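You operate a simulated robot arm through the tools that you are given. There is no shell and no other tool.

You are at the controls of a simulated robot arm. One attempt, no reset.

Task
Strip slide 59: cover glass in the GLASS tray, sample in the SAMPLES tray, then wipe it clean.
Fine: tweezers from the blue pot and the blue cloth, both put back. Set down upright: tweezers.

Only the result counts: the job must be done as asked and must still hold three seconds after the hand-in. Knocking over, shifting, dropping, spilling or breaking anything else fails it. A push-on lid holds only when it is set on centred and level and pressed home; a screw cap is set on level and turned clockwise until tight. Flat cloth is picked up by pressing the open fingertips on it (5 to 10 N) and closing them slowly along it; thin cloth reads only 2 to 8 mm in the jaws.

Robot
A 7-joint arm with a two-finger parallel gripper, fixed in place. Base frame: the origin is at the foot of the arm, x ahead of it, y to its left, z up. Lengths are in mm, angles in degrees, forces in N, time in s.
Its first joint turns from -132.0 to 132.0 degrees. Payload 3.91 kg.
The tool frame sits at the grasp point between the pads (the TCP): z along the fingers, y along the line on which they close. The tips reach 30 mm beyond it. Largest opening 110 mm; finger width 20, thickness 10; the body of the gripper, 48 by 112 mm, starts 55 mm behind the TCP.
Orientation is told as [roll, pitch, yaw] about the base's x, y, z axes, in that order, counted from this pose: with the fingers straight down and closing along the base's y, the tool's x points along the base's -x, its y along +y and its z along -z.

Tools
- The arm moves only by the tool play_rows. Its argument "series" is a list of rows, each a list of 3 entries, a list of its own where there are three numbers: the gripper command, from -1 (fully open) to 1 (shut), values between in proportion, then the shift along the tool's x, y, z in units of 30 mm (1.0 is 30 mm), then the turn, a rotation vector about the tool's x, y, z in units of 5 degrees (1.0 is 5 degrees). In form: [[fingers, [x, y, z], [wx, wy, wz]], ...]. A call has 1 to 20 rows; each row shifts and turns the commanded pose from where the row before left it, along the tool's axes as they then stand. A call with a number of a shift or a turn outside -1 to 1 is refused whole. Rows are played at 5 a second. More than 50 mm and 8.6 degrees between two rows, or a gripper value outside its range, and nothing of the call is played. Where a pose cannot be reached the arm comes as near as it can. A force on the tool above 40 N (or 10 N above the force at the start of the call, whichever is more), or a blocked arm, ends the call early, and 0.2 s more pass. The fingers move at their own pace (about 108 mm/s each) and stop on an object; they squeeze with about 35 N. The grip force told is the motor's: it shows also when the fingers shut on nothing. Time passes only in rows, and 0.2 s behind the last, so rows that do not move let the fingers close. The reply holds the time, the measured pose of the TCP, the force on the tool along the base axes, the opening and the grip force, in the units named above and with some noise, with the torque about the TCP (base axes, N m) and any sound that the robot's microphone picked up.
- Cameras (640 x 400 px; columns grow to the right, rows downward): "scene" is fixed at [394.2, -652.8, 1499.1]; the picture's right is [1.00, 0.01, 0.00], its down [0.00, -0.41, -0.91] and it looks along [-0.01, 0.91, -0.41] (base axes); focal length 341 px, centre (320, 200). "wrist" rides on the gripper at [72, 17, -103] in the tool frame; the picture's right is [-0.23, 0.97, 0.00], its down [-0.76, -0.18, -0.62] and it looks along [-0.61, -0.14, 0.78] (tool axes); focal length 222 px, centre (320, 200). There is no depth. A picture from a camera that has moved, and an enlarged one, comes with that camera's place and axes in the base frame and with its lens. The place of the scene camera against the robot may be out by one fixed shift of up to 12 mm in any direction.
- snapshot(camera): a new picture of that camera. It takes no simulated time.
- zoom(camera, box): a new picture of the part [left, top, right, bottom] of that camera's present view, enlarged. It takes no simulated time.
- close_job(): hands the job in; it is judged then, once.

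Nothing tells you positions but the pictures and the camera data. Unless the task says otherwise, let go and move clear before handing in.

The tools are called after "Request:" by a JSON object that holds its "method" and its "body". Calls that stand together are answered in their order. play_rows: Moves the arm, as the interface text tells. Its arguments: {"type":"object","properties":{"series":{"type":"array","items":{"type":"array"}}},"required":["series"]} The other tools are called the same way: snapshot (camera) takes a picture; zoom (camera, box) takes an enlarged picture of a part of a camera's view; close_job () hands the job in.

At the start:

```text
time_s: 0.0
position: [199.0, 482.2, 1210.5]
tcp_rot: [0.0, 0.0, 0.0]
contact_force: [-0.3, -0.8, -0.3]
ft_torque: [0.0, -0.03, 0.0]
grip_width: 110.2
finger_force: 0.2
```

scene: 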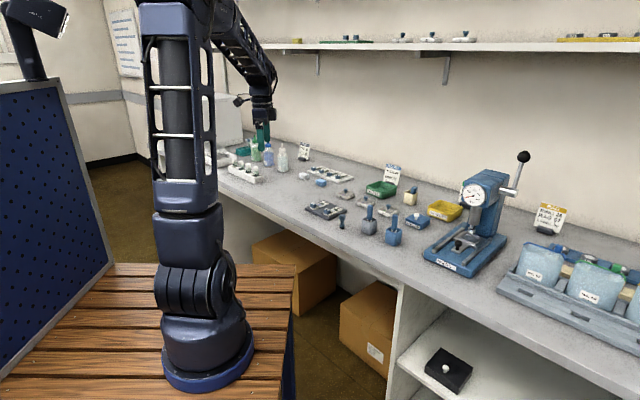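
wrist: 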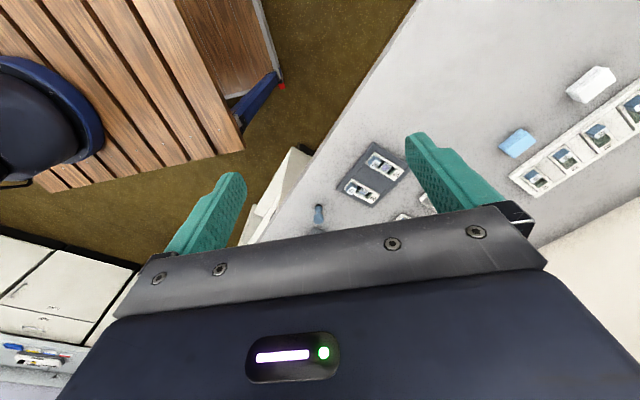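

I see a lab bench with slide racks, pots with tweezers, trays and a press. I'll zoom in on the work area before moving anything.

Request:
{"method": "zoom", "body": {"camera": "scene", "box": [290, 150, 450, 250]}}

Request:
{"method": "zoom", "body": {"camera": "scene", "box": [200, 120, 360, 220]}}

Request:
{"method": "zoom", "body": {"camera": "scene", "box": [400, 150, 640, 300]}}

Request:
{"method": "zoom", "body": {"camera": "wrist", "box": [300, 50, 640, 260]}}

```text
4.00 times, centred on (370, 200) of scene
camera zoom: at [394.2, -652.8, 1499.1], right [1.0, 0.01, 0.0], down [0.0, -0.41, -0.91], along [-0.01, 0.91, -0.41], focal length 1363 px, centre (120, 200)
```

zoom: 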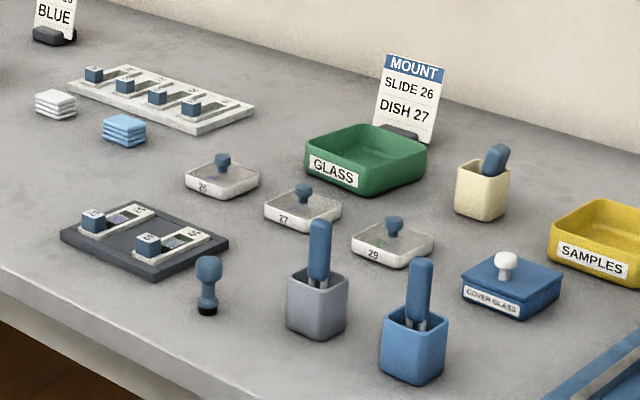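

```text
4.00 times, centred on (280, 170) of scene
camera zoom: at [394.2, -652.8, 1499.1], right [1.0, 0.01, 0.0], down [0.0, -0.41, -0.91], along [-0.01, 0.91, -0.41], focal length 1363 px, centre (480, 320)
```

zoom: 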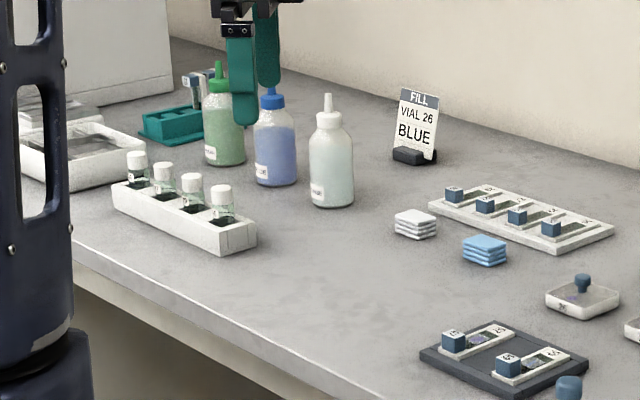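

```text
2.67 times, centred on (520, 225) of scene
camera zoom: at [394.2, -652.8, 1499.1], right [1.0, 0.01, 0.0], down [0.0, -0.41, -0.91], along [-0.01, 0.91, -0.41], focal length 909 px, centre (-213, 133)
```

zoom: 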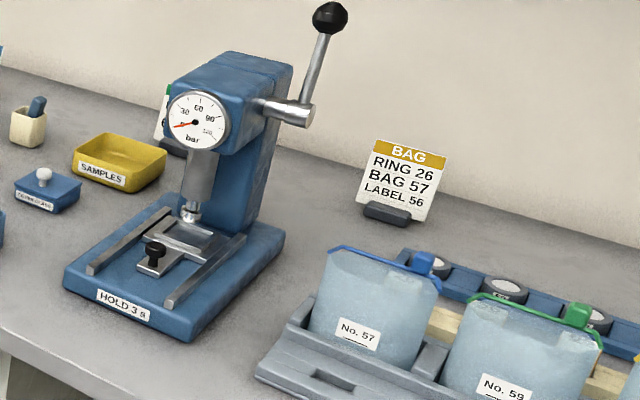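

```text
1.88 times, centred on (470, 155) of wrist
camera zoom: at [126.5, 500.6, 1312.7], right [0.23, 0.97, 0.0], down [0.76, -0.18, 0.62], along [0.61, -0.14, -0.78], focal length 418 px, centre (38, 285)
```

zoom: 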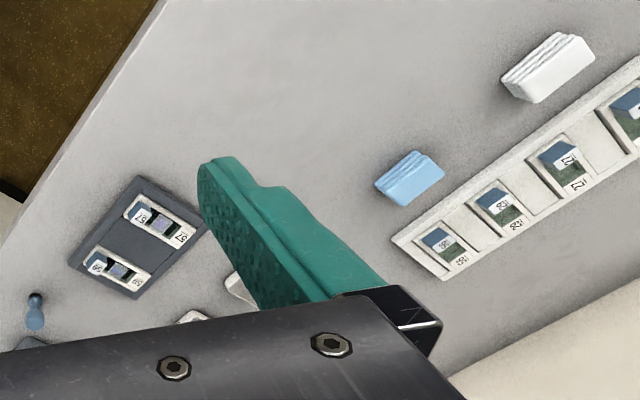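

The dark slide holder is around (404, 554, 910) by triangulation, with the bench top near z≈900. I'll move closer to read the slide numbers.

Request:
{"method": "play_rows", "body": {"series": [[-1, [-0.673, 0.52, 0.867], [0, 0, 0]], [-1, [-0.673, 0.52, 0.867], [0, 0, 0]], [-1, [-0.673, 0.52, 0.867], [0, 0, 0]], [-1, [-0.673, 0.52, 0.867], [0, 0, 0]], [-1, [-0.673, 0.52, 0.867], [0, 0, 0]], [-1, [0, 0, 0], [0, 0, 0]]]}}

Request:
{"method": "snapshot", "body": {"camera": "wrist"}}

Request:
{"method": "snapshot", "body": {"camera": "scene"}}

```text
time_s: 1.4
position: [301.6, 559.8, 1080.1]
tcp_rot: [0.0, 0.0, 0.0]
contact_force: [-0.8, -0.2, 0.1]
ft_torque: [-0.02, 0.02, 0.03]
grip_width: 110.0
finger_force: 0.1
```

```text
taken
camera wrist: at [227.2, 578.1, 1182.2], right [0.23, 0.97, 0.0], down [0.76, -0.18, 0.62], along [0.61, -0.14, -0.78], focal length 222 px, centre (320, 200)
```

wrist: 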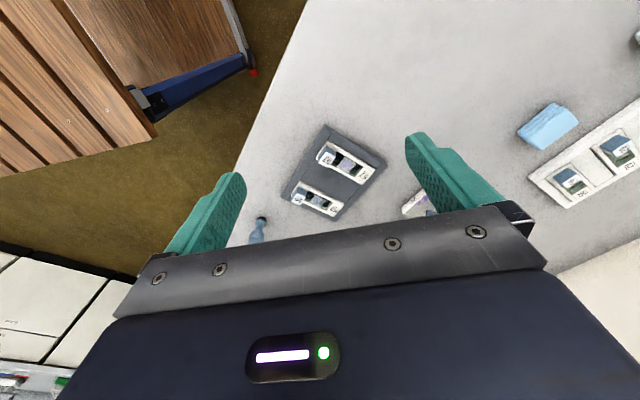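

```text
taken
```

scene: 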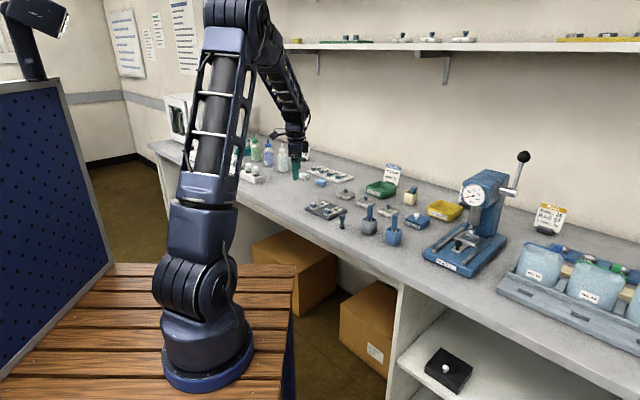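

The slide holder is between the fingers in the wrist view. I'll zoom in on the labels.

Request:
{"method": "zoom", "body": {"camera": "wrist", "box": [270, 115, 400, 225]}}

Request:
{"method": "zoom", "body": {"camera": "wrist", "box": [500, 80, 640, 220]}}

Request:
{"method": "zoom", "body": {"camera": "scene", "box": [300, 190, 360, 230]}}

Request:
{"method": "zoom", "body": {"camera": "scene", "box": [355, 195, 445, 255]}}

```text
3.64 times, centred on (335, 170) of wrist
camera zoom: at [227.2, 578.1, 1182.2], right [0.23, 0.97, 0.0], down [0.76, -0.18, 0.62], along [0.61, -0.14, -0.78], focal length 808 px, centre (266, 309)
```

zoom: 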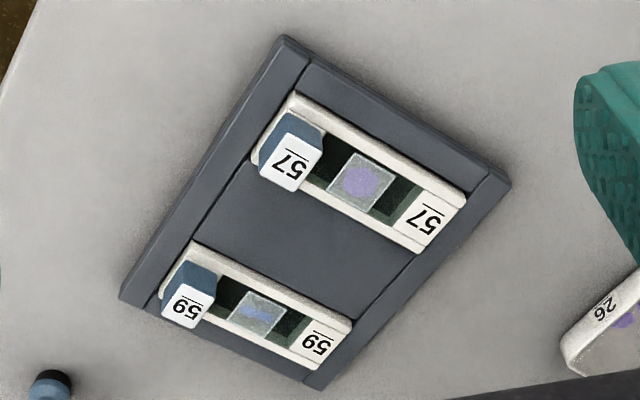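

```text
2.86 times, centred on (570, 150) of wrist
camera zoom: at [227.2, 578.1, 1182.2], right [0.23, 0.97, 0.0], down [0.76, -0.18, 0.62], along [0.61, -0.14, -0.78], focal length 635 px, centre (-394, 343)
```

zoom: 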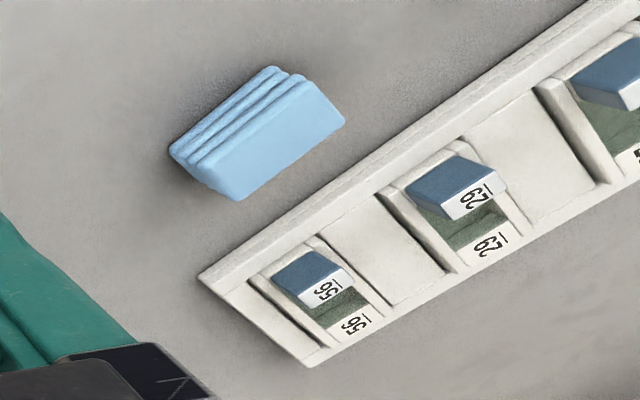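

```text
10.00 times, centred on (330, 210) of scene
camera zoom: at [394.2, -652.8, 1499.1], right [1.0, 0.01, 0.0], down [0.0, -0.41, -0.91], along [-0.01, 0.91, -0.41], focal length 3408 px, centre (220, 100)
```

zoom: 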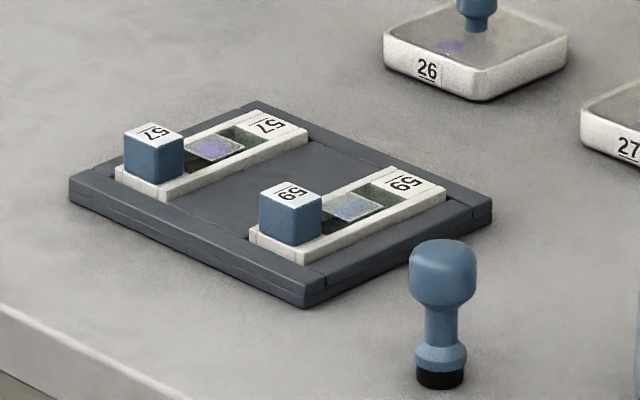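

```text
6.67 times, centred on (400, 225) of scene
camera zoom: at [394.2, -652.8, 1499.1], right [1.0, 0.01, 0.0], down [0.0, -0.41, -0.91], along [-0.01, 0.91, -0.41], focal length 2272 px, centre (-213, 33)
```

zoom: 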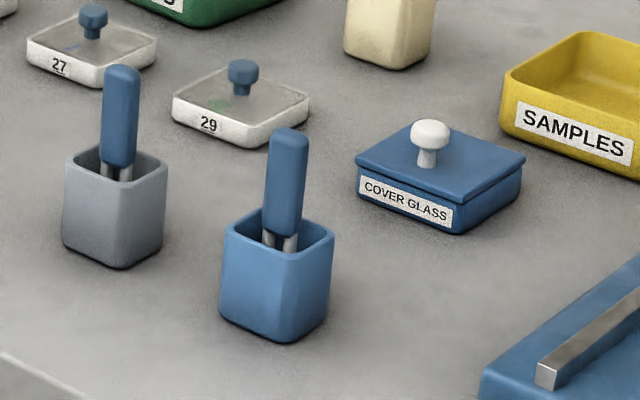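

Slide 59 is the nearer slide in the dark holder. Next I'll look closely at the blue pot, estimated near (639, 336).

Request:
{"method": "play_rows", "body": {"series": [[-1, [-0.909, -0.751, 0], [0, 0, 0]], [-1, [-0.909, -0.751, 0], [0, 0, 0]], [-1, [-0.909, -0.751, 0], [0, 0, 0]], [-1, [-0.909, -0.751, 0], [0, 0, 0]], [-1, [-0.909, -0.751, 0], [0, 0, 0]], [-1, [-0.909, -0.751, 0], [0, 0, 0]], [-1, [-0.909, -0.751, 0], [0, 0, 0]], [-1, [-0.909, -0.751, 0], [0, 0, 0]], [-1, [-0.909, -0.751, 0], [0, 0, 0]], [-1, [0, 0, 0], [0, 0, 0]]]}}

Request:
{"method": "snapshot", "body": {"camera": "wrist"}}

Request:
{"method": "snapshot", "body": {"camera": "scene"}}

```text
time_s: 3.6
position: [547.0, 358.4, 1079.7]
tcp_rot: [0.0, -0.1, 0.0]
contact_force: [0.5, 0.2, 0.8]
ft_torque: [-0.02, -0.01, 0.01]
grip_width: 109.9
finger_force: 0.1
```

```text
taken
camera wrist: at [474.2, 376.4, 1183.5], right [0.23, 0.97, 0.0], down [0.76, -0.18, 0.62], along [0.61, -0.14, -0.78], focal length 222 px, centre (320, 200)
```

wrist: 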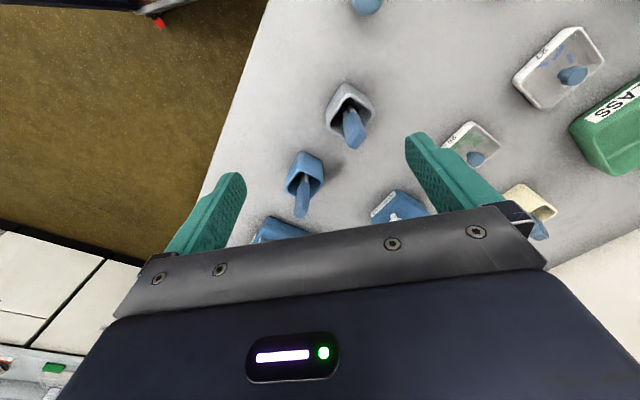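

```text
taken
```

scene: 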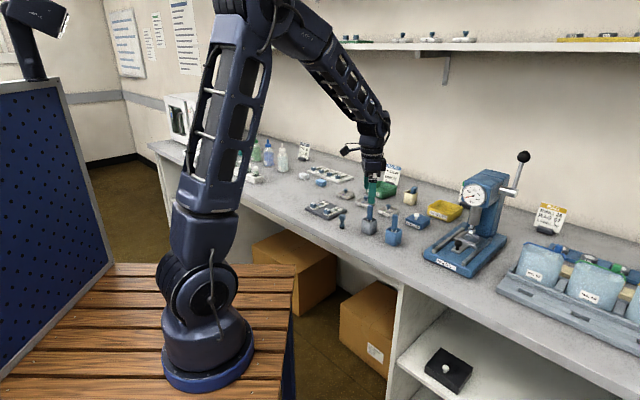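

Request:
{"method": "zoom", "body": {"camera": "wrist", "box": [270, 70, 390, 230]}}

Request:
{"method": "zoom", "body": {"camera": "scene", "box": [370, 200, 420, 250]}}

```text
2.50 times, centred on (330, 150) of wrist
camera zoom: at [474.2, 376.4, 1183.5], right [0.23, 0.97, 0.0], down [0.76, -0.18, 0.62], along [0.61, -0.14, -0.78], focal length 555 px, centre (295, 325)
```

zoom: 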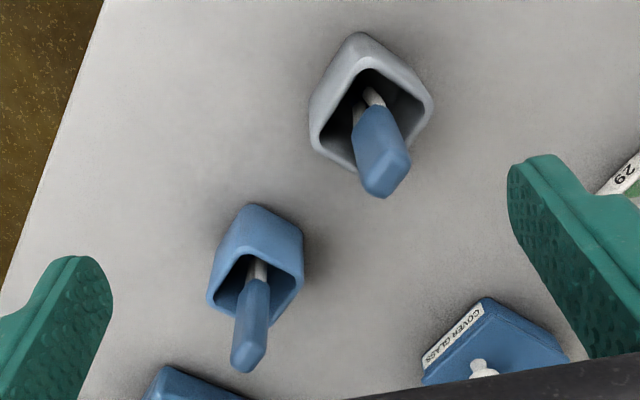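

```text
8.00 times, centred on (395, 225) of scene
camera zoom: at [394.2, -652.8, 1499.1], right [1.0, 0.01, 0.0], down [0.0, -0.41, -0.91], along [-0.01, 0.91, -0.41], focal length 2726 px, centre (-280, 0)
```

zoom: 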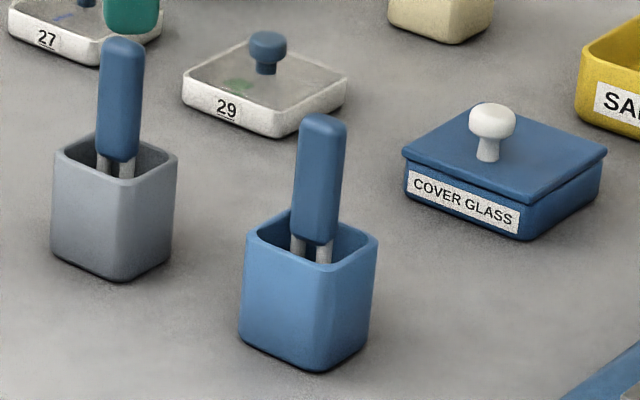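

Request:
{"method": "zoom", "body": {"camera": "wrist", "box": [285, 145, 335, 225]}}

Request:
{"method": "zoom", "body": {"camera": "scene", "box": [382, 208, 410, 250]}}

```text
5.00 times, centred on (310, 185) of wrist
camera zoom: at [474.2, 376.4, 1183.5], right [0.23, 0.97, 0.0], down [0.76, -0.18, 0.62], along [0.61, -0.14, -0.78], focal length 1111 px, centre (370, 275)
```

zoom: 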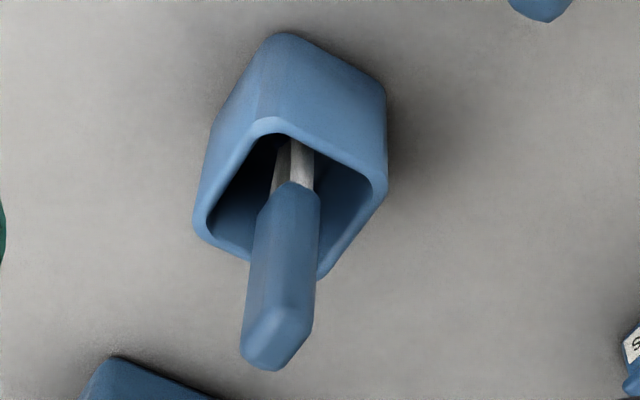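

```text
9.52 times, centred on (396, 229) of scene
camera zoom: at [394.2, -652.8, 1499.1], right [1.0, 0.01, 0.0], down [0.0, -0.41, -0.91], along [-0.01, 0.91, -0.41], focal length 3246 px, centre (-404, -76)
```

zoom: 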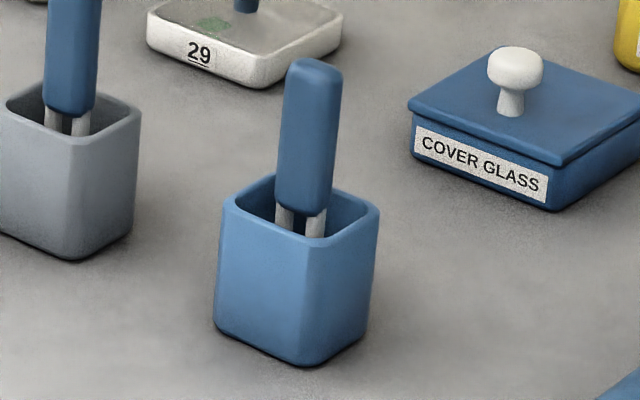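

The blue-pot tweezers stand almost vertical, with the handle top at about (624, 321, 1007), and the bench fixtures are turned about 45° in the base frame. I'll move above the handle and yaw so the fingers close along the tine line.

Request:
{"method": "play_rows", "body": {"series": [[-1, [-0.856, -0.416, 0], [0, 0, 0]], [-1, [-0.856, -0.416, 0], [0, 0, 0]], [-1, [-0.856, -0.416, 0], [0, 0, 0]], [-1, [0, 0, 0], [0, 0, -1]], [-1, [0, 0, 0], [0, 0, -1]], [-1, [0, 0, 0], [0, 0, -1]], [-1, [0, 0, 0], [0, 0, -1]], [-1, [0, 0, 0], [0, 0, -1]], [-1, [0, 0, 0], [0, 0, -1]], [-1, [0, 0, 0], [0, 0, -1]], [-1, [0, 0, 0], [0, 0, -1]], [-1, [0, 0, 0], [0, 0, -1]], [-1, [0, 0, 0], [0, 0, 0]]]}}

Request:
{"method": "snapshot", "body": {"camera": "wrist"}}

Request:
{"method": "zoom", "body": {"camera": "wrist", "box": [260, 120, 400, 240]}}

```text
time_s: 6.4
position: [623.2, 321.0, 1079.8]
tcp_rot: [0.0, 0.0, 45.2]
contact_force: [-0.6, -0.3, 0.6]
ft_torque: [-0.02, 0.0, 0.02]
grip_width: 109.9
finger_force: 0.0
```

```text
taken
camera wrist: at [559.8, 282.6, 1182.8], right [-0.53, 0.85, 0.0], down [0.66, 0.41, 0.62], along [0.53, 0.33, -0.78], focal length 222 px, centre (320, 200)
```

wrist: 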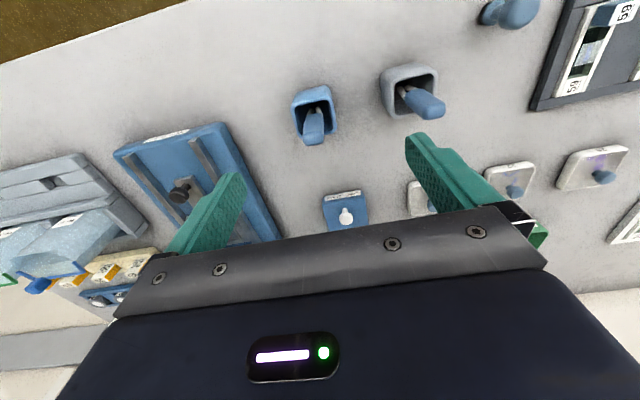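

```text
3.33 times, centred on (330, 180) of wrist
camera zoom: at [559.8, 282.6, 1182.8], right [-0.53, 0.85, 0.0], down [0.66, 0.41, 0.62], along [0.53, 0.33, -0.78], focal length 740 px, centre (287, 267)
```

zoom: 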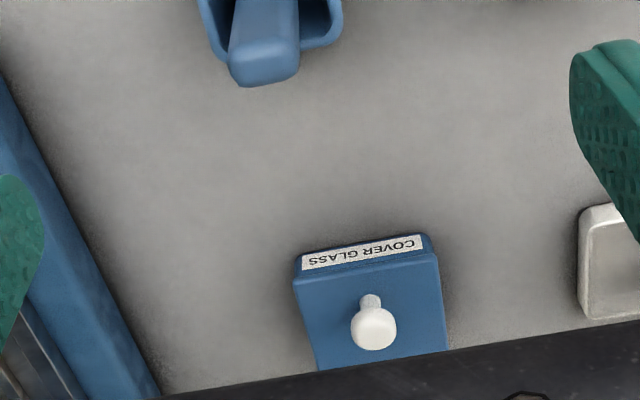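

Request:
{"method": "zoom", "body": {"camera": "wrist", "box": [270, 70, 360, 160]}}

Request:
{"method": "zoom", "body": {"camera": "wrist", "box": [370, 0, 640, 200]}}

```text
4.44 times, centred on (315, 115) of wrist
camera zoom: at [559.8, 282.6, 1182.8], right [-0.53, 0.85, 0.0], down [0.66, 0.41, 0.62], along [0.53, 0.33, -0.78], focal length 987 px, centre (342, 578)
```

zoom: 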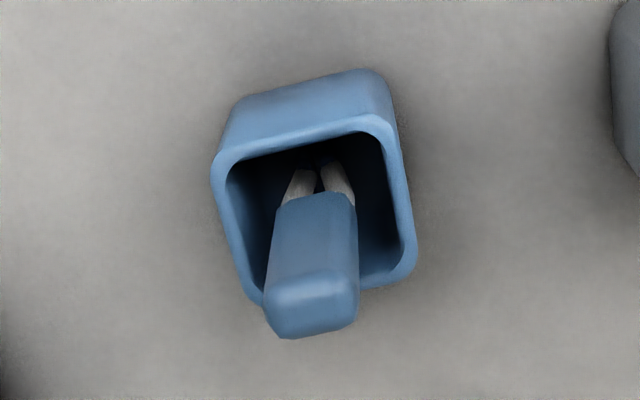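

```text
2.00 times, centred on (505, 100) of wrist
camera zoom: at [559.8, 282.6, 1182.8], right [-0.53, 0.85, 0.0], down [0.66, 0.41, 0.62], along [0.53, 0.33, -0.78], focal length 444 px, centre (-50, 400)
```

zoom: 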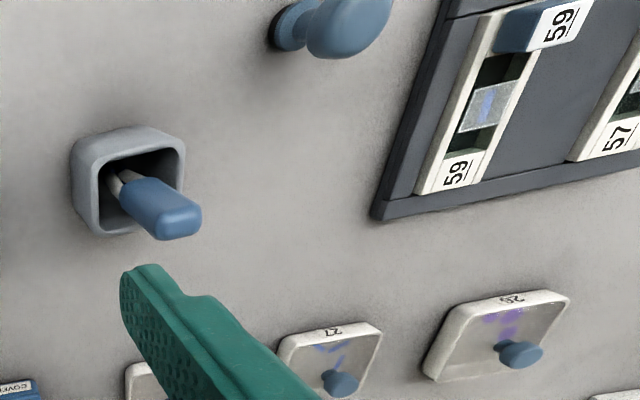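

The handle cross-section runs along about 133–135°, which matches the present closing direction, and its centre is near (628, 319). I'll narrow the fingers and descend, then close gently.

Request:
{"method": "play_rows", "body": {"series": [[0.1, [-0.078, -0.172, 0], [0, 0, 0]], [0.1, [0, 0, 0.9], [0, 0, 0]], [0.1, [0, 0, 0.6], [0, 0, 0]], [0.1, [0, 0, 0], [0, 0, 0]]]}}

Request:
{"method": "snapshot", "body": {"camera": "wrist"}}

Request:
{"method": "zoom", "body": {"camera": "scene", "box": [370, 190, 420, 250]}}

```text
time_s: 7.4
position: [627.3, 317.9, 1033.9]
tcp_rot: [-0.1, 0.1, 45.0]
contact_force: [0.6, -0.2, 0.1]
ft_torque: [0.0, -0.02, -0.01]
grip_width: 49.6
finger_force: 0.0
```

```text
taken
camera wrist: at [564.7, 279.6, 1137.4], right [-0.53, 0.85, 0.0], down [0.66, 0.41, 0.62], along [0.53, 0.33, -0.78], focal length 222 px, centre (320, 200)
```

wrist: 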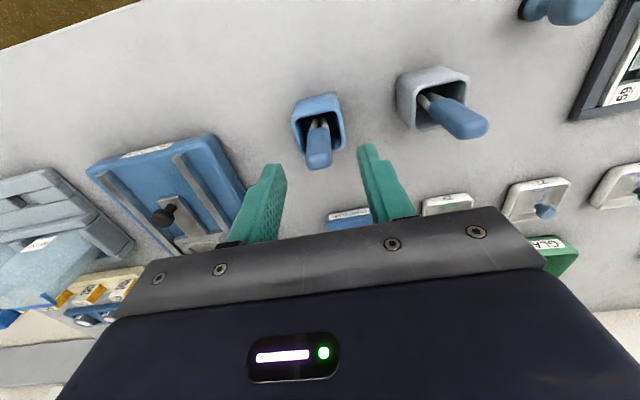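

```text
6.67 times, centred on (395, 220) of scene
camera zoom: at [394.2, -652.8, 1499.1], right [1.0, 0.01, 0.0], down [0.0, -0.41, -0.91], along [-0.01, 0.91, -0.41], focal length 2272 px, centre (-180, 67)
```

zoom: 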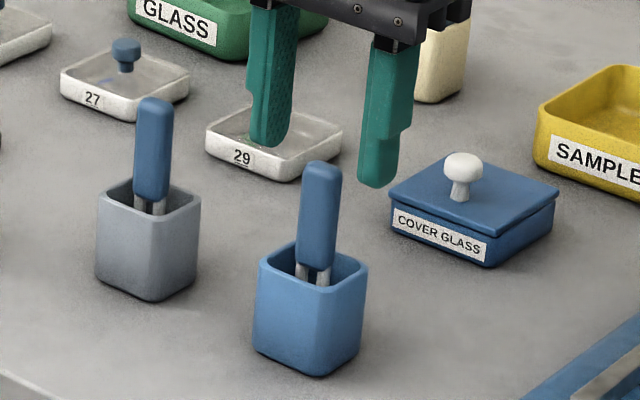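

Request:
{"method": "play_rows", "body": {"series": [[0.1, [0, 0, 0.65], [0, 0, 0]], [0.1, [0, 0, 0.65], [0, 0, 0]], [0.1, [0, 0, 0], [0, 0, 0]]]}}

Request:
{"method": "snapshot", "body": {"camera": "wrist"}}

Request:
{"method": "zoom", "body": {"camera": "scene", "box": [370, 190, 420, 250]}}

```text
time_s: 8.2
position: [625.4, 319.2, 995.4]
tcp_rot: [0.0, -0.1, 45.0]
contact_force: [-0.2, -0.1, 0.2]
ft_torque: [0.02, 0.05, -0.02]
grip_width: 49.7
finger_force: 0.1
```

```text
taken
camera wrist: at [562.5, 279.7, 1098.0], right [-0.53, 0.85, 0.0], down [0.66, 0.41, 0.62], along [0.53, 0.33, -0.78], focal length 222 px, centre (320, 200)
```

wrist: 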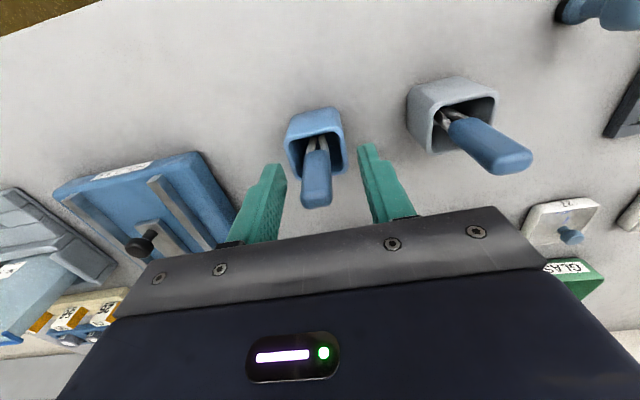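

```text
6.67 times, centred on (395, 220) of scene
camera zoom: at [394.2, -652.8, 1499.1], right [1.0, 0.01, 0.0], down [0.0, -0.41, -0.91], along [-0.01, 0.91, -0.41], focal length 2272 px, centre (-180, 67)
```

zoom: 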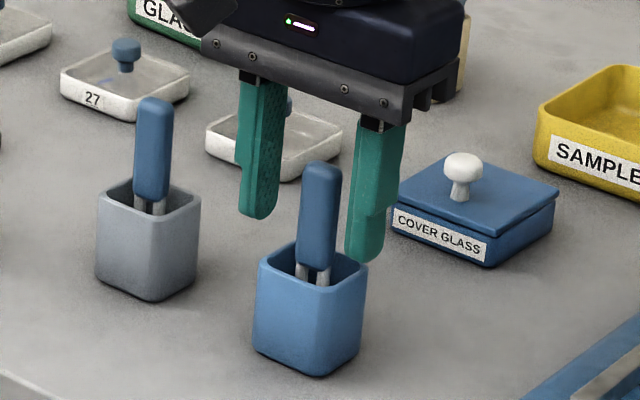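

Request:
{"method": "play_rows", "body": {"series": [[0.3, [0.05, -0.07, 0], [0, 0, 0]], [0.5, [0, 0, 0], [0, 0, 0]], [0.6, [0, 0, 0], [0, 0, 0]], [0.6, [0, 0, 0], [0, 0, 0]]]}}

Request:
{"method": "zoom", "body": {"camera": "wrist", "box": [240, 90, 400, 220]}}

Request:
{"method": "zoom", "body": {"camera": "scene", "box": [370, 190, 420, 250]}}

```text
time_s: 9.2
position: [627.6, 316.0, 995.3]
tcp_rot: [0.0, 0.1, 44.9]
contact_force: [0.6, -0.8, -0.4]
ft_torque: [0.02, -0.05, 0.0]
grip_width: 22.2
finger_force: 0.1
```

```text
3.08 times, centred on (320, 155) of wrist
camera zoom: at [564.5, 277.2, 1098.8], right [-0.53, 0.85, 0.0], down [0.66, 0.41, 0.62], along [0.53, 0.33, -0.78], focal length 684 px, centre (320, 338)
```

zoom: 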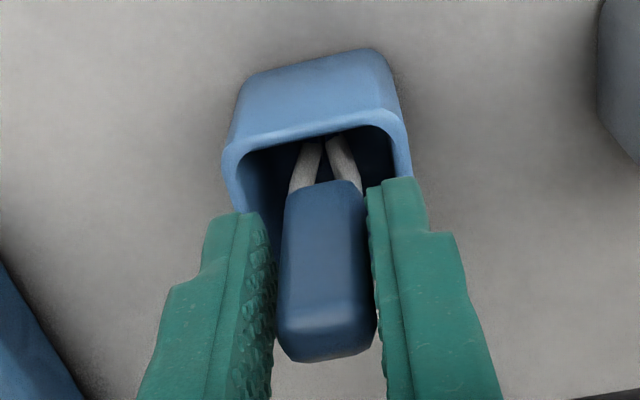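

```text
6.67 times, centred on (395, 220) of scene
camera zoom: at [394.2, -652.8, 1499.1], right [1.0, 0.01, 0.0], down [0.0, -0.41, -0.91], along [-0.01, 0.91, -0.41], focal length 2272 px, centre (-180, 67)
```

zoom: 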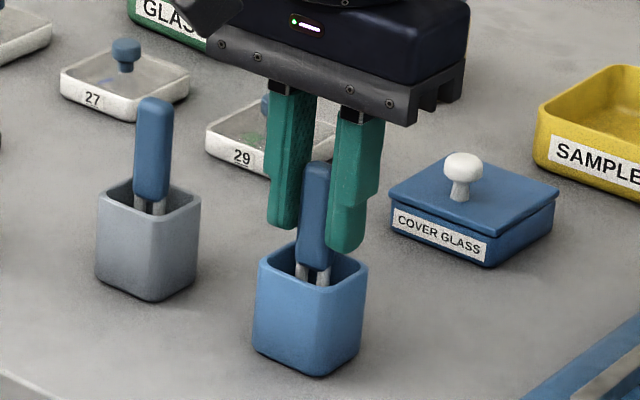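

The handle is well centred between the pads. Closing now and watching the width to learn whether the handle is springy.

Request:
{"method": "play_rows", "body": {"series": [[0.7, [0, 0, 0], [0, 0, 0]], [0.7, [0, 0, 0], [0, 0, 0]]]}}

Request:
{"method": "play_rows", "body": {"series": [[1, [0, 0, 0], [0, 0, 0]], [1, [0, 0, 0], [0, 0, 0]]]}}

Request:
{"method": "zoom", "body": {"camera": "wrist", "box": [240, 90, 400, 220]}}

```text
time_s: 9.8
position: [626.2, 317.5, 995.3]
tcp_rot: [0.0, -0.1, 44.9]
contact_force: [0.3, -0.3, 0.3]
ft_torque: [-0.03, 0.0, -0.04]
grip_width: 17.7
finger_force: 35.1
```

```text
time_s: 10.4
position: [627.5, 315.6, 995.4]
tcp_rot: [-0.1, -0.1, 45.0]
contact_force: [0.7, 0.5, -0.6]
ft_torque: [-0.01, -0.04, 0.01]
grip_width: 17.9
finger_force: 35.2
```

```text
3.08 times, centred on (320, 155) of wrist
camera zoom: at [564.5, 277.2, 1098.8], right [-0.53, 0.85, 0.0], down [0.66, 0.41, 0.62], along [0.53, 0.33, -0.78], focal length 684 px, centre (320, 338)
```

zoom: 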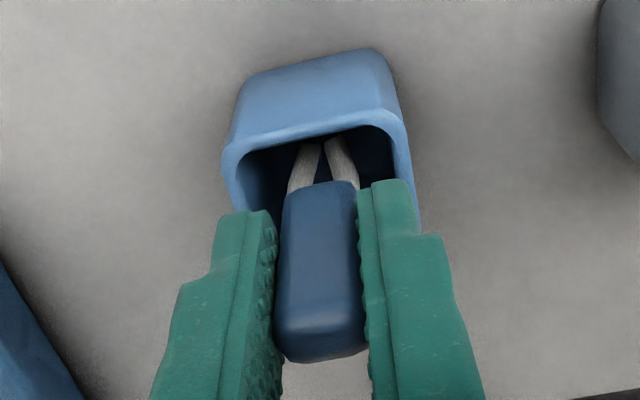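

The handle is rigid at 17.8 mm and firmly gripped. I'll lift it straight up out of the pot.

Request:
{"method": "play_rows", "body": {"series": [[1, [0, 0, -0.5], [0, 0, 0]], [1, [0, 0, -0.5], [0, 0, 0]], [1, [0, 0, -1], [0, 0, 0]], [1, [0, 0, -1], [0, 0, 0]], [1, [0, 0, -1], [0, 0, 0]], [1, [0, 0, 0], [0, 0, 0]]]}}

Request:
{"method": "snapshot", "body": {"camera": "wrist"}}

Request:
{"method": "zoom", "body": {"camera": "scene", "box": [360, 160, 430, 250]}}

```text
time_s: 11.8
position: [629.3, 317.6, 1113.8]
tcp_rot: [0.0, 0.0, 45.0]
contact_force: [0.5, -0.7, -0.5]
ft_torque: [-0.05, 0.02, -0.04]
grip_width: 17.6
finger_force: 35.0
```

```text
taken
camera wrist: at [566.2, 279.4, 1217.5], right [-0.53, 0.85, 0.0], down [0.66, 0.41, 0.62], along [0.53, 0.33, -0.78], focal length 222 px, centre (320, 200)
```

wrist: 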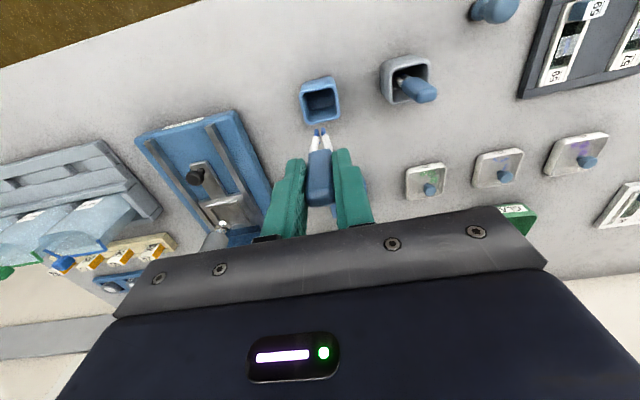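

```text
4.44 times, centred on (395, 205) of scene
camera zoom: at [394.2, -652.8, 1499.1], right [1.0, 0.01, 0.0], down [0.0, -0.41, -0.91], along [-0.01, 0.91, -0.41], focal length 1515 px, centre (-13, 178)
```

zoom: 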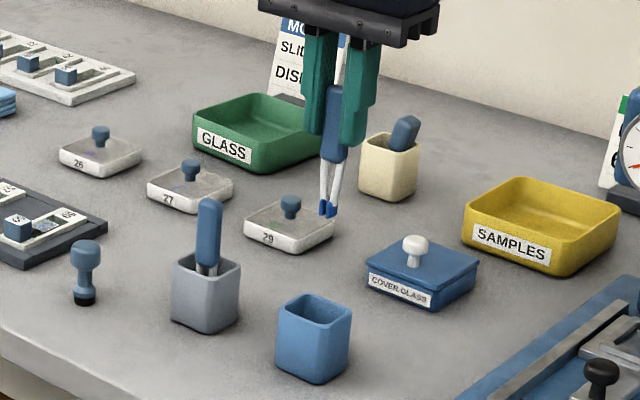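

Request:
{"method": "zoom", "body": {"camera": "wrist", "box": [280, 70, 380, 220]}}

Request:
{"method": "zoom", "body": {"camera": "scene", "box": [415, 170, 445, 215]}}

Request:
{"method": "zoom", "body": {"camera": "scene", "box": [423, 175, 447, 212]}}

```text
2.67 times, centred on (330, 145) of wrist
camera zoom: at [566.2, 279.4, 1217.5], right [-0.53, 0.85, 0.0], down [0.66, 0.41, 0.62], along [0.53, 0.33, -0.78], focal length 592 px, centre (293, 347)
```

zoom: 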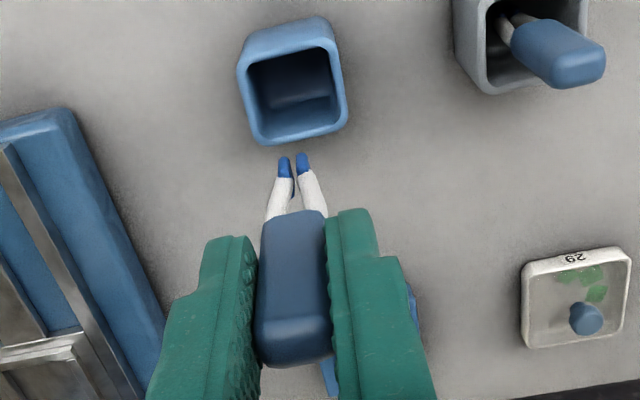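

```text
8.89 times, centred on (430, 192) of scene
camera zoom: at [394.2, -652.8, 1499.1], right [1.0, 0.01, 0.0], down [0.0, -0.41, -0.91], along [-0.01, 0.91, -0.41], focal length 3029 px, centre (-658, 267)
```

zoom: 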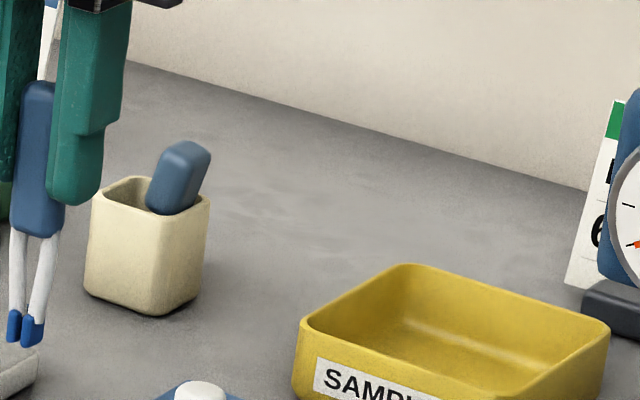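

```text
10.81 times, centred on (435, 194) of scene
camera zoom: at [394.2, -652.8, 1499.1], right [1.0, 0.01, 0.0], down [0.0, -0.41, -0.91], along [-0.01, 0.91, -0.41], focal length 3684 px, centre (-923, 270)
```

zoom: 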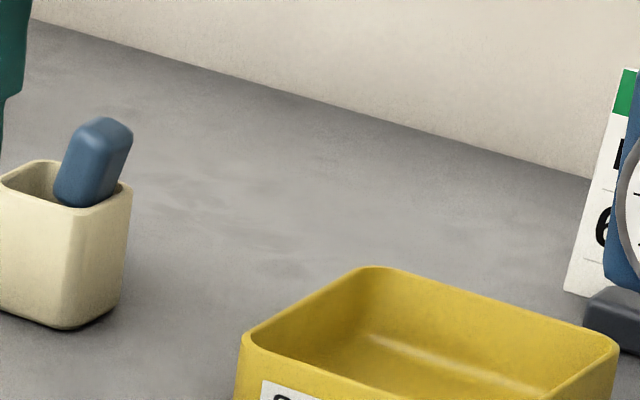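

The tweezers have blue tips about 80 mm below the TCP, roughly 4 mm apart. I'll carry them over slide 59, whose cover glass I take to be near (434, 528).

Request:
{"method": "play_rows", "body": {"series": [[1, [-0.035, 0.955, 0], [0, 0, 0]], [1, [-0.035, 0.955, 0], [0, 0, 0]], [1, [-0.035, 0.955, 0], [0, 0, 0]], [1, [-0.035, 0.955, 0], [0, 0, 0]], [1, [-0.035, 0.955, 0], [0, 0, 0]], [1, [-0.035, 0.955, 0], [0, 0, 0]], [1, [-0.035, 0.955, 0], [0, 0, 0]], [1, [-0.035, 0.955, 0], [0, 0, 0]], [1, [-0.035, 0.955, 0], [0, 0, 0]], [1, [-0.035, 0.955, 0], [0, 0, 0]], [1, [0, 0, 0.9], [0, 0, 0]], [1, [0, 0, 0], [0, 0, 0]]]}}

Request:
{"method": "snapshot", "body": {"camera": "wrist"}}

Request:
{"method": "zoom", "body": {"camera": "wrist", "box": [270, 60, 390, 180]}}

Request:
{"method": "zoom", "body": {"camera": "scene", "box": [300, 170, 360, 230]}}

```text
time_s: 14.4
position: [433.3, 524.9, 1086.2]
tcp_rot: [-0.1, 0.0, 45.0]
contact_force: [0.0, 0.0, -0.8]
ft_torque: [0.0, -0.01, 0.02]
grip_width: 18.0
finger_force: 35.0
```

```text
taken
camera wrist: at [370.5, 485.9, 1188.8], right [-0.53, 0.85, 0.0], down [0.66, 0.41, 0.62], along [0.53, 0.33, -0.78], focal length 222 px, centre (320, 200)
```

wrist: 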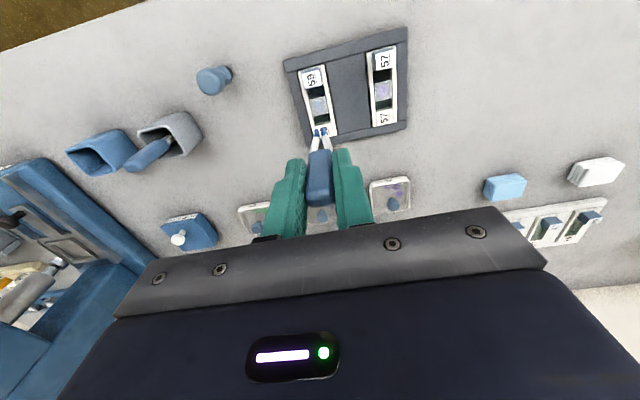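

```text
3.33 times, centred on (330, 120) of wrist
camera zoom: at [370.5, 485.9, 1188.8], right [-0.53, 0.85, 0.0], down [0.66, 0.41, 0.62], along [0.53, 0.33, -0.78], focal length 740 px, centre (287, 467)
```

zoom: 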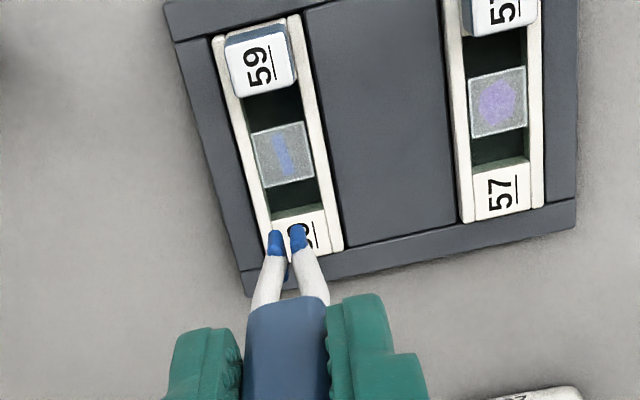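

```text
6.67 times, centred on (330, 200) of scene
camera zoom: at [394.2, -652.8, 1499.1], right [1.0, 0.01, 0.0], down [0.0, -0.41, -0.91], along [-0.01, 0.91, -0.41], focal length 2272 px, centre (253, 200)
```

zoom: 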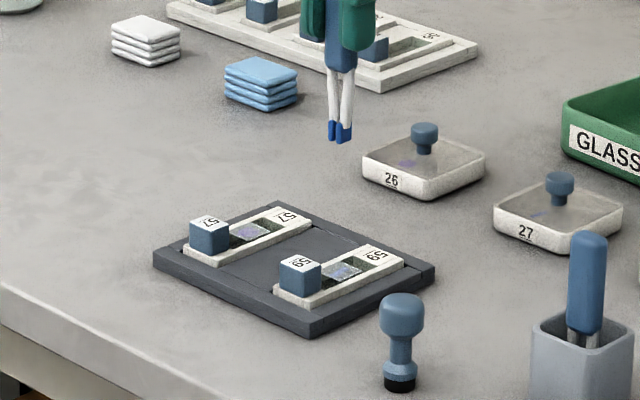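

The tips project close to the glass column; I place the glass at about (437, 527, 913). I'll shift a few mm, descend to about 12 mm above it and re-check.

Request:
{"method": "play_rows", "body": {"series": [[1, [-0.22, -0.035, 0.5], [0, 0, 0]], [1, [0, 0, 0.8], [0, 0, 0]], [1, [0, 0, 0.8], [0, 0, 0]], [1, [0, 0, 0.5], [0, 0, 0]], [1, [0, 0, 0], [0, 0, 0]]]}}

Request:
{"method": "zoom", "body": {"camera": "wrist", "box": [270, 60, 390, 180]}}

Request:
{"method": "zoom", "body": {"camera": "scene", "box": [310, 180, 360, 230]}}

```text
time_s: 15.6
position: [438.1, 530.9, 1010.1]
tcp_rot: [0.1, 0.1, 45.0]
contact_force: [0.1, -0.4, -0.1]
ft_torque: [-0.06, 0.03, -0.01]
grip_width: 17.9
finger_force: 34.7
```

```text
3.33 times, centred on (330, 120) of wrist
camera zoom: at [375.8, 492.6, 1113.4], right [-0.53, 0.85, 0.0], down [0.66, 0.41, 0.62], along [0.53, 0.33, -0.78], focal length 740 px, centre (287, 467)
```

zoom: 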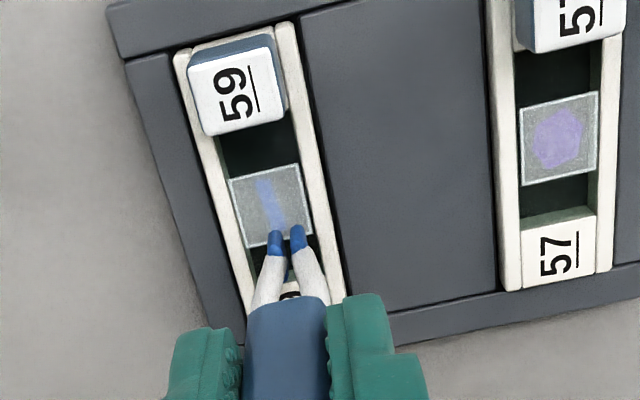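

```text
8.00 times, centred on (335, 205) of scene
camera zoom: at [394.2, -652.8, 1499.1], right [1.0, 0.01, 0.0], down [0.0, -0.41, -0.91], along [-0.01, 0.91, -0.41], focal length 2726 px, centre (200, 160)
```

zoom: 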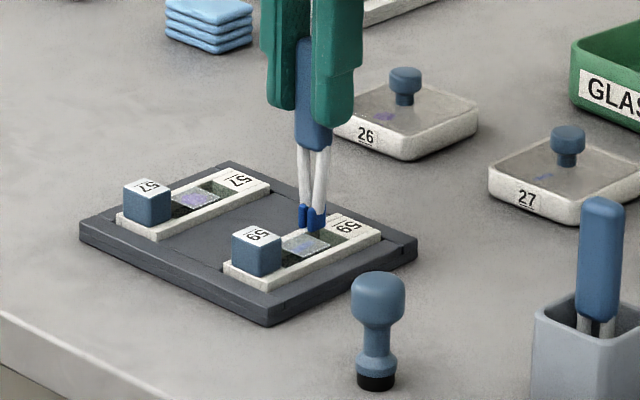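

Request:
{"method": "play_rows", "body": {"series": [[1, [0.15, -0.11, 0], [0, 0, 0]], [1, [0, 0, 0.33], [0, 0, 0]], [1, [0, 0, 0], [0, 0, 0]]]}}

Request:
{"method": "zoom", "body": {"camera": "wrist", "box": [280, 70, 360, 150]}}

Request:
{"method": "zoom", "body": {"camera": "scene", "box": [320, 190, 350, 220]}}

```text
time_s: 16.4
position: [438.8, 525.6, 1001.4]
tcp_rot: [0.0, -0.2, 45.1]
contact_force: [0.8, 1.7, 24.5]
ft_torque: [0.21, -0.16, 0.0]
grip_width: 18.1
finger_force: 34.7
```

```text
5.00 times, centred on (320, 110) of wrist
camera zoom: at [375.0, 486.8, 1105.1], right [-0.53, 0.85, 0.0], down [0.66, 0.41, 0.63], along [0.53, 0.33, -0.78], focal length 1111 px, centre (320, 650)
```

zoom: 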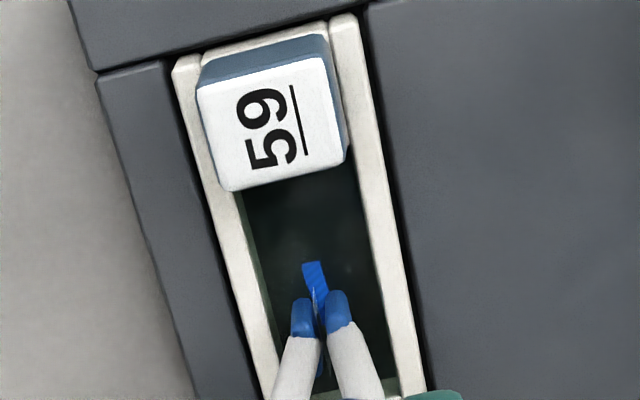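

```text
13.33 times, centred on (335, 205) of scene
camera zoom: at [394.2, -652.8, 1499.1], right [1.0, 0.01, 0.0], down [0.0, -0.41, -0.91], along [-0.01, 0.91, -0.41], focal length 4544 px, centre (120, 133)
```

zoom: 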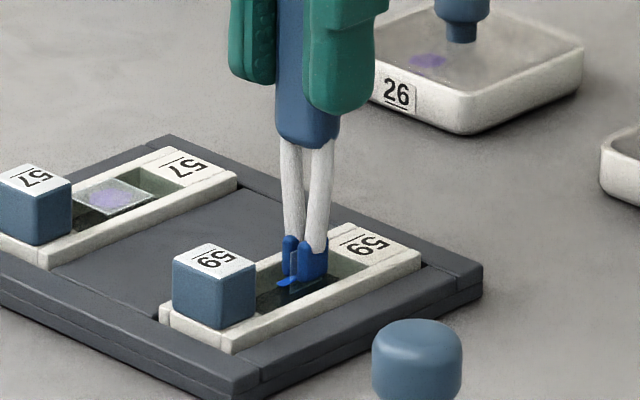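

Contact came earlier than expected, at 24 N. The cover glass seems to be between the tips and the sample strip is now exposed. I'll back off slowly and look.

Request:
{"method": "play_rows", "body": {"series": [[1, [0, 0, -0.1], [0, 0, 0]], [1, [0, 0, -0.1], [0, 0, 0]], [1, [0, 0, -0.2], [0, 0, 0]], [1, [0, 0, -0.3], [0, 0, 0]], [1, [0, 0, -0.3], [0, 0, 0]], [1, [0, 0, 0], [0, 0, 0]]]}}

Request:
{"method": "zoom", "body": {"camera": "wrist", "box": [280, 70, 360, 150]}}

Request:
{"method": "zoom", "body": {"camera": "scene", "box": [320, 180, 350, 220]}}

```text
time_s: 17.8
position: [437.8, 525.7, 1029.8]
tcp_rot: [0.0, -0.1, 45.0]
contact_force: [0.2, 0.0, -0.9]
ft_torque: [0.0, -0.01, -0.02]
grip_width: 17.7
finger_force: 35.3
```

```text
5.00 times, centred on (320, 110) of wrist
camera zoom: at [374.5, 487.1, 1133.5], right [-0.53, 0.85, 0.0], down [0.66, 0.41, 0.62], along [0.53, 0.33, -0.78], focal length 1111 px, centre (320, 650)
```

zoom: 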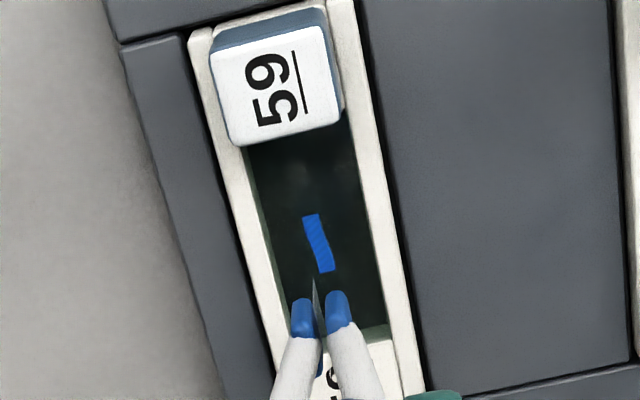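

```text
10.00 times, centred on (335, 200) of scene
camera zoom: at [394.2, -652.8, 1499.1], right [1.0, 0.01, 0.0], down [0.0, -0.41, -0.91], along [-0.01, 0.91, -0.41], focal length 3408 px, centre (170, 200)
```

zoom: 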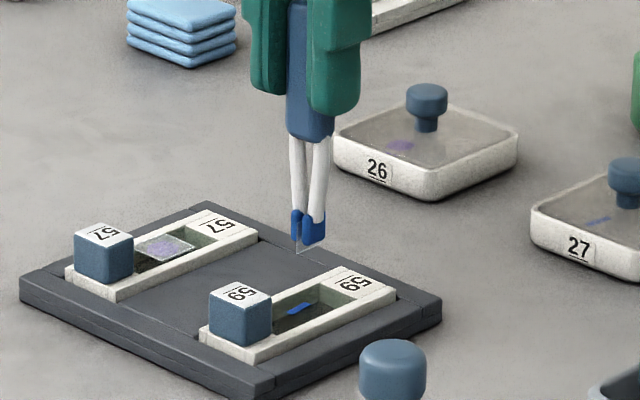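

Request:
{"method": "zoom", "body": {"camera": "scene", "box": [328, 198, 338, 208]}}

Request:
{"method": "zoom", "body": {"camera": "wrist", "box": [305, 115, 335, 145]}}

Request:
{"method": "zoom", "body": {"camera": "scene", "box": [355, 170, 470, 240]}}

```text
16.00 times, centred on (333, 203) of scene
camera zoom: at [394.2, -652.8, 1499.1], right [1.0, 0.01, 0.0], down [0.0, -0.41, -0.91], along [-0.01, 0.91, -0.41], focal length 5453 px, centre (112, 152)
```

zoom: 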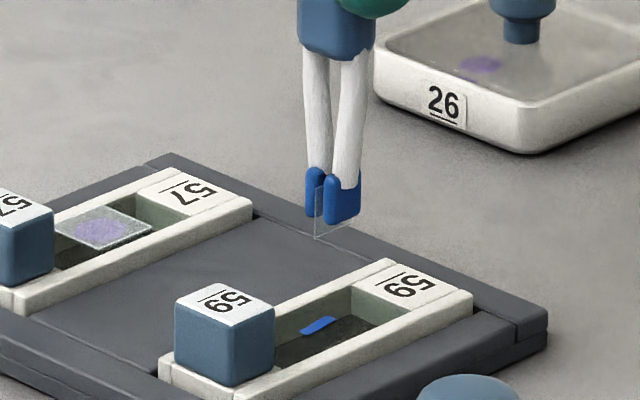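

```text
13.33 times, centred on (320, 130) of wrist
camera zoom: at [374.5, 487.1, 1133.5], right [-0.53, 0.85, 0.0], down [0.66, 0.41, 0.62], along [0.53, 0.33, -0.78], focal length 2962 px, centre (320, 1133)
```

zoom: 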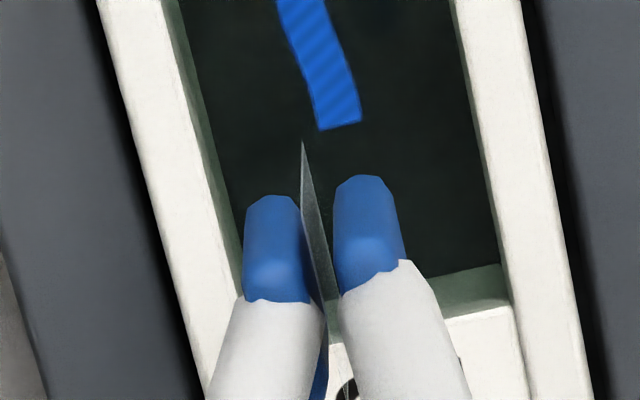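

```text
5.57 times, centred on (412, 205) of scene
camera zoom: at [394.2, -652.8, 1499.1], right [1.0, 0.01, 0.0], down [0.0, -0.41, -0.91], along [-0.01, 0.91, -0.41], focal length 1897 px, centre (-195, 172)
```

zoom: 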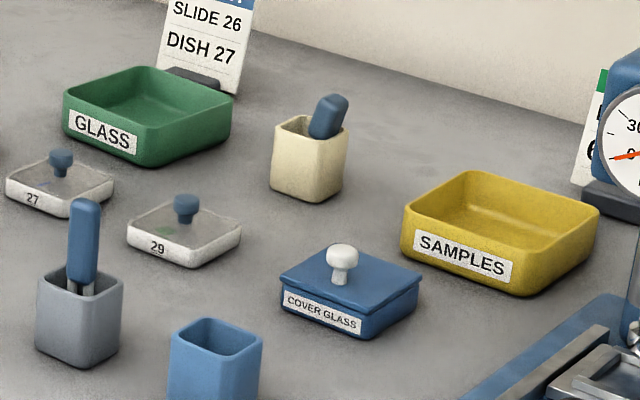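

The cover glass is now held on edge between the tips, and the blue sample strip remains on the slide. Next I raise it and travel toward the green GLASS tray to locate it.

Request:
{"method": "play_rows", "body": {"series": [[1, [0, 0, -0.8], [0, 0, 0]], [1, [0, 0, -0.8], [0, 0, 0]], [1, [-0.8, 0, -0.5], [0, 0, 0]], [1, [-0.8, 0, 0], [0, 0, 0]], [1, [-0.8, 0, 0], [0, 0, 0]], [1, [-0.8, 0, 0], [0, 0, 0]], [1, [-0.8, 0, 0], [0, 0, 0]], [1, [-0.8, 0, 0], [0, 0, 0]], [1, [0, 0, 0], [0, 0, 0]]]}}

Request:
{"method": "snapshot", "body": {"camera": "wrist"}}

Request:
{"method": "snapshot", "body": {"camera": "scene"}}

```text
time_s: 19.8
position: [542.9, 626.7, 1093.5]
tcp_rot: [0.1, -0.1, 44.9]
contact_force: [0.0, 0.6, 0.4]
ft_torque: [0.02, 0.0, -0.01]
grip_width: 17.6
finger_force: 34.3
```

```text
taken
camera wrist: at [478.7, 588.1, 1196.5], right [-0.53, 0.85, 0.0], down [0.66, 0.41, 0.62], along [0.53, 0.33, -0.78], focal length 222 px, centre (320, 200)
```

wrist: 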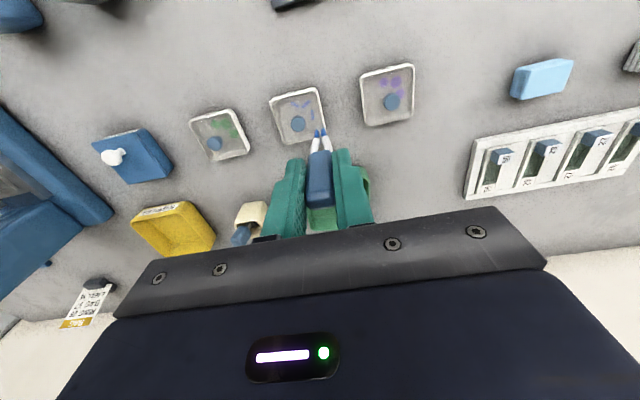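

```text
taken
```

scene: 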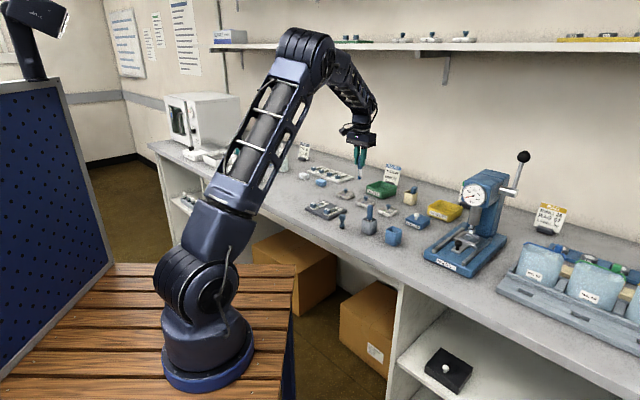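

The green tray is hidden behind the gripper, so I'll advance at this height until it comes into view under the tips.

Request:
{"method": "play_rows", "body": {"series": [[1, [-0.8, 0, -0.5], [0, 0, 0]], [1, [-0.8, 0, 0], [0, 0, 0]], [1, [-0.8, 0, 0], [0, 0, 0]], [1, [0, 0, 0], [0, 0, 0]]]}}

Request:
{"method": "snapshot", "body": {"camera": "wrist"}}

Request:
{"method": "zoom", "body": {"camera": "scene", "box": [340, 130, 440, 220]}}

```text
time_s: 20.8
position: [593.3, 678.9, 1107.2]
tcp_rot: [0.0, 0.0, 44.9]
contact_force: [0.0, -0.4, -0.9]
ft_torque: [0.0, 0.01, 0.01]
grip_width: 17.7
finger_force: 34.6
```

```text
taken
camera wrist: at [529.5, 639.1, 1210.8], right [-0.53, 0.85, 0.0], down [0.66, 0.41, 0.62], along [0.53, 0.33, -0.78], focal length 222 px, centre (320, 200)
```

wrist: 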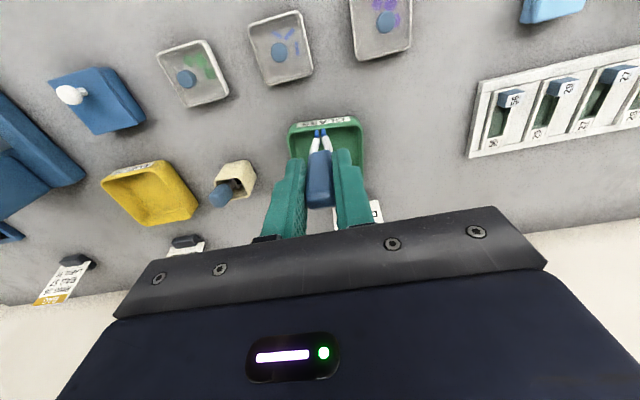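

```text
4.44 times, centred on (390, 175) of scene
camera zoom: at [394.2, -652.8, 1499.1], right [1.0, 0.01, 0.0], down [0.0, -0.41, -0.91], along [-0.01, 0.91, -0.41], focal length 1515 px, centre (9, 311)
```

zoom: 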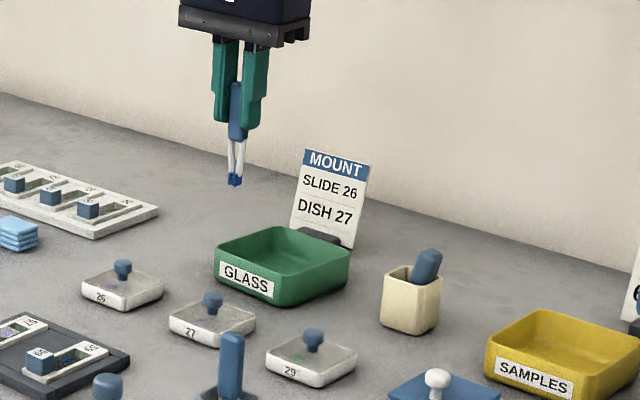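

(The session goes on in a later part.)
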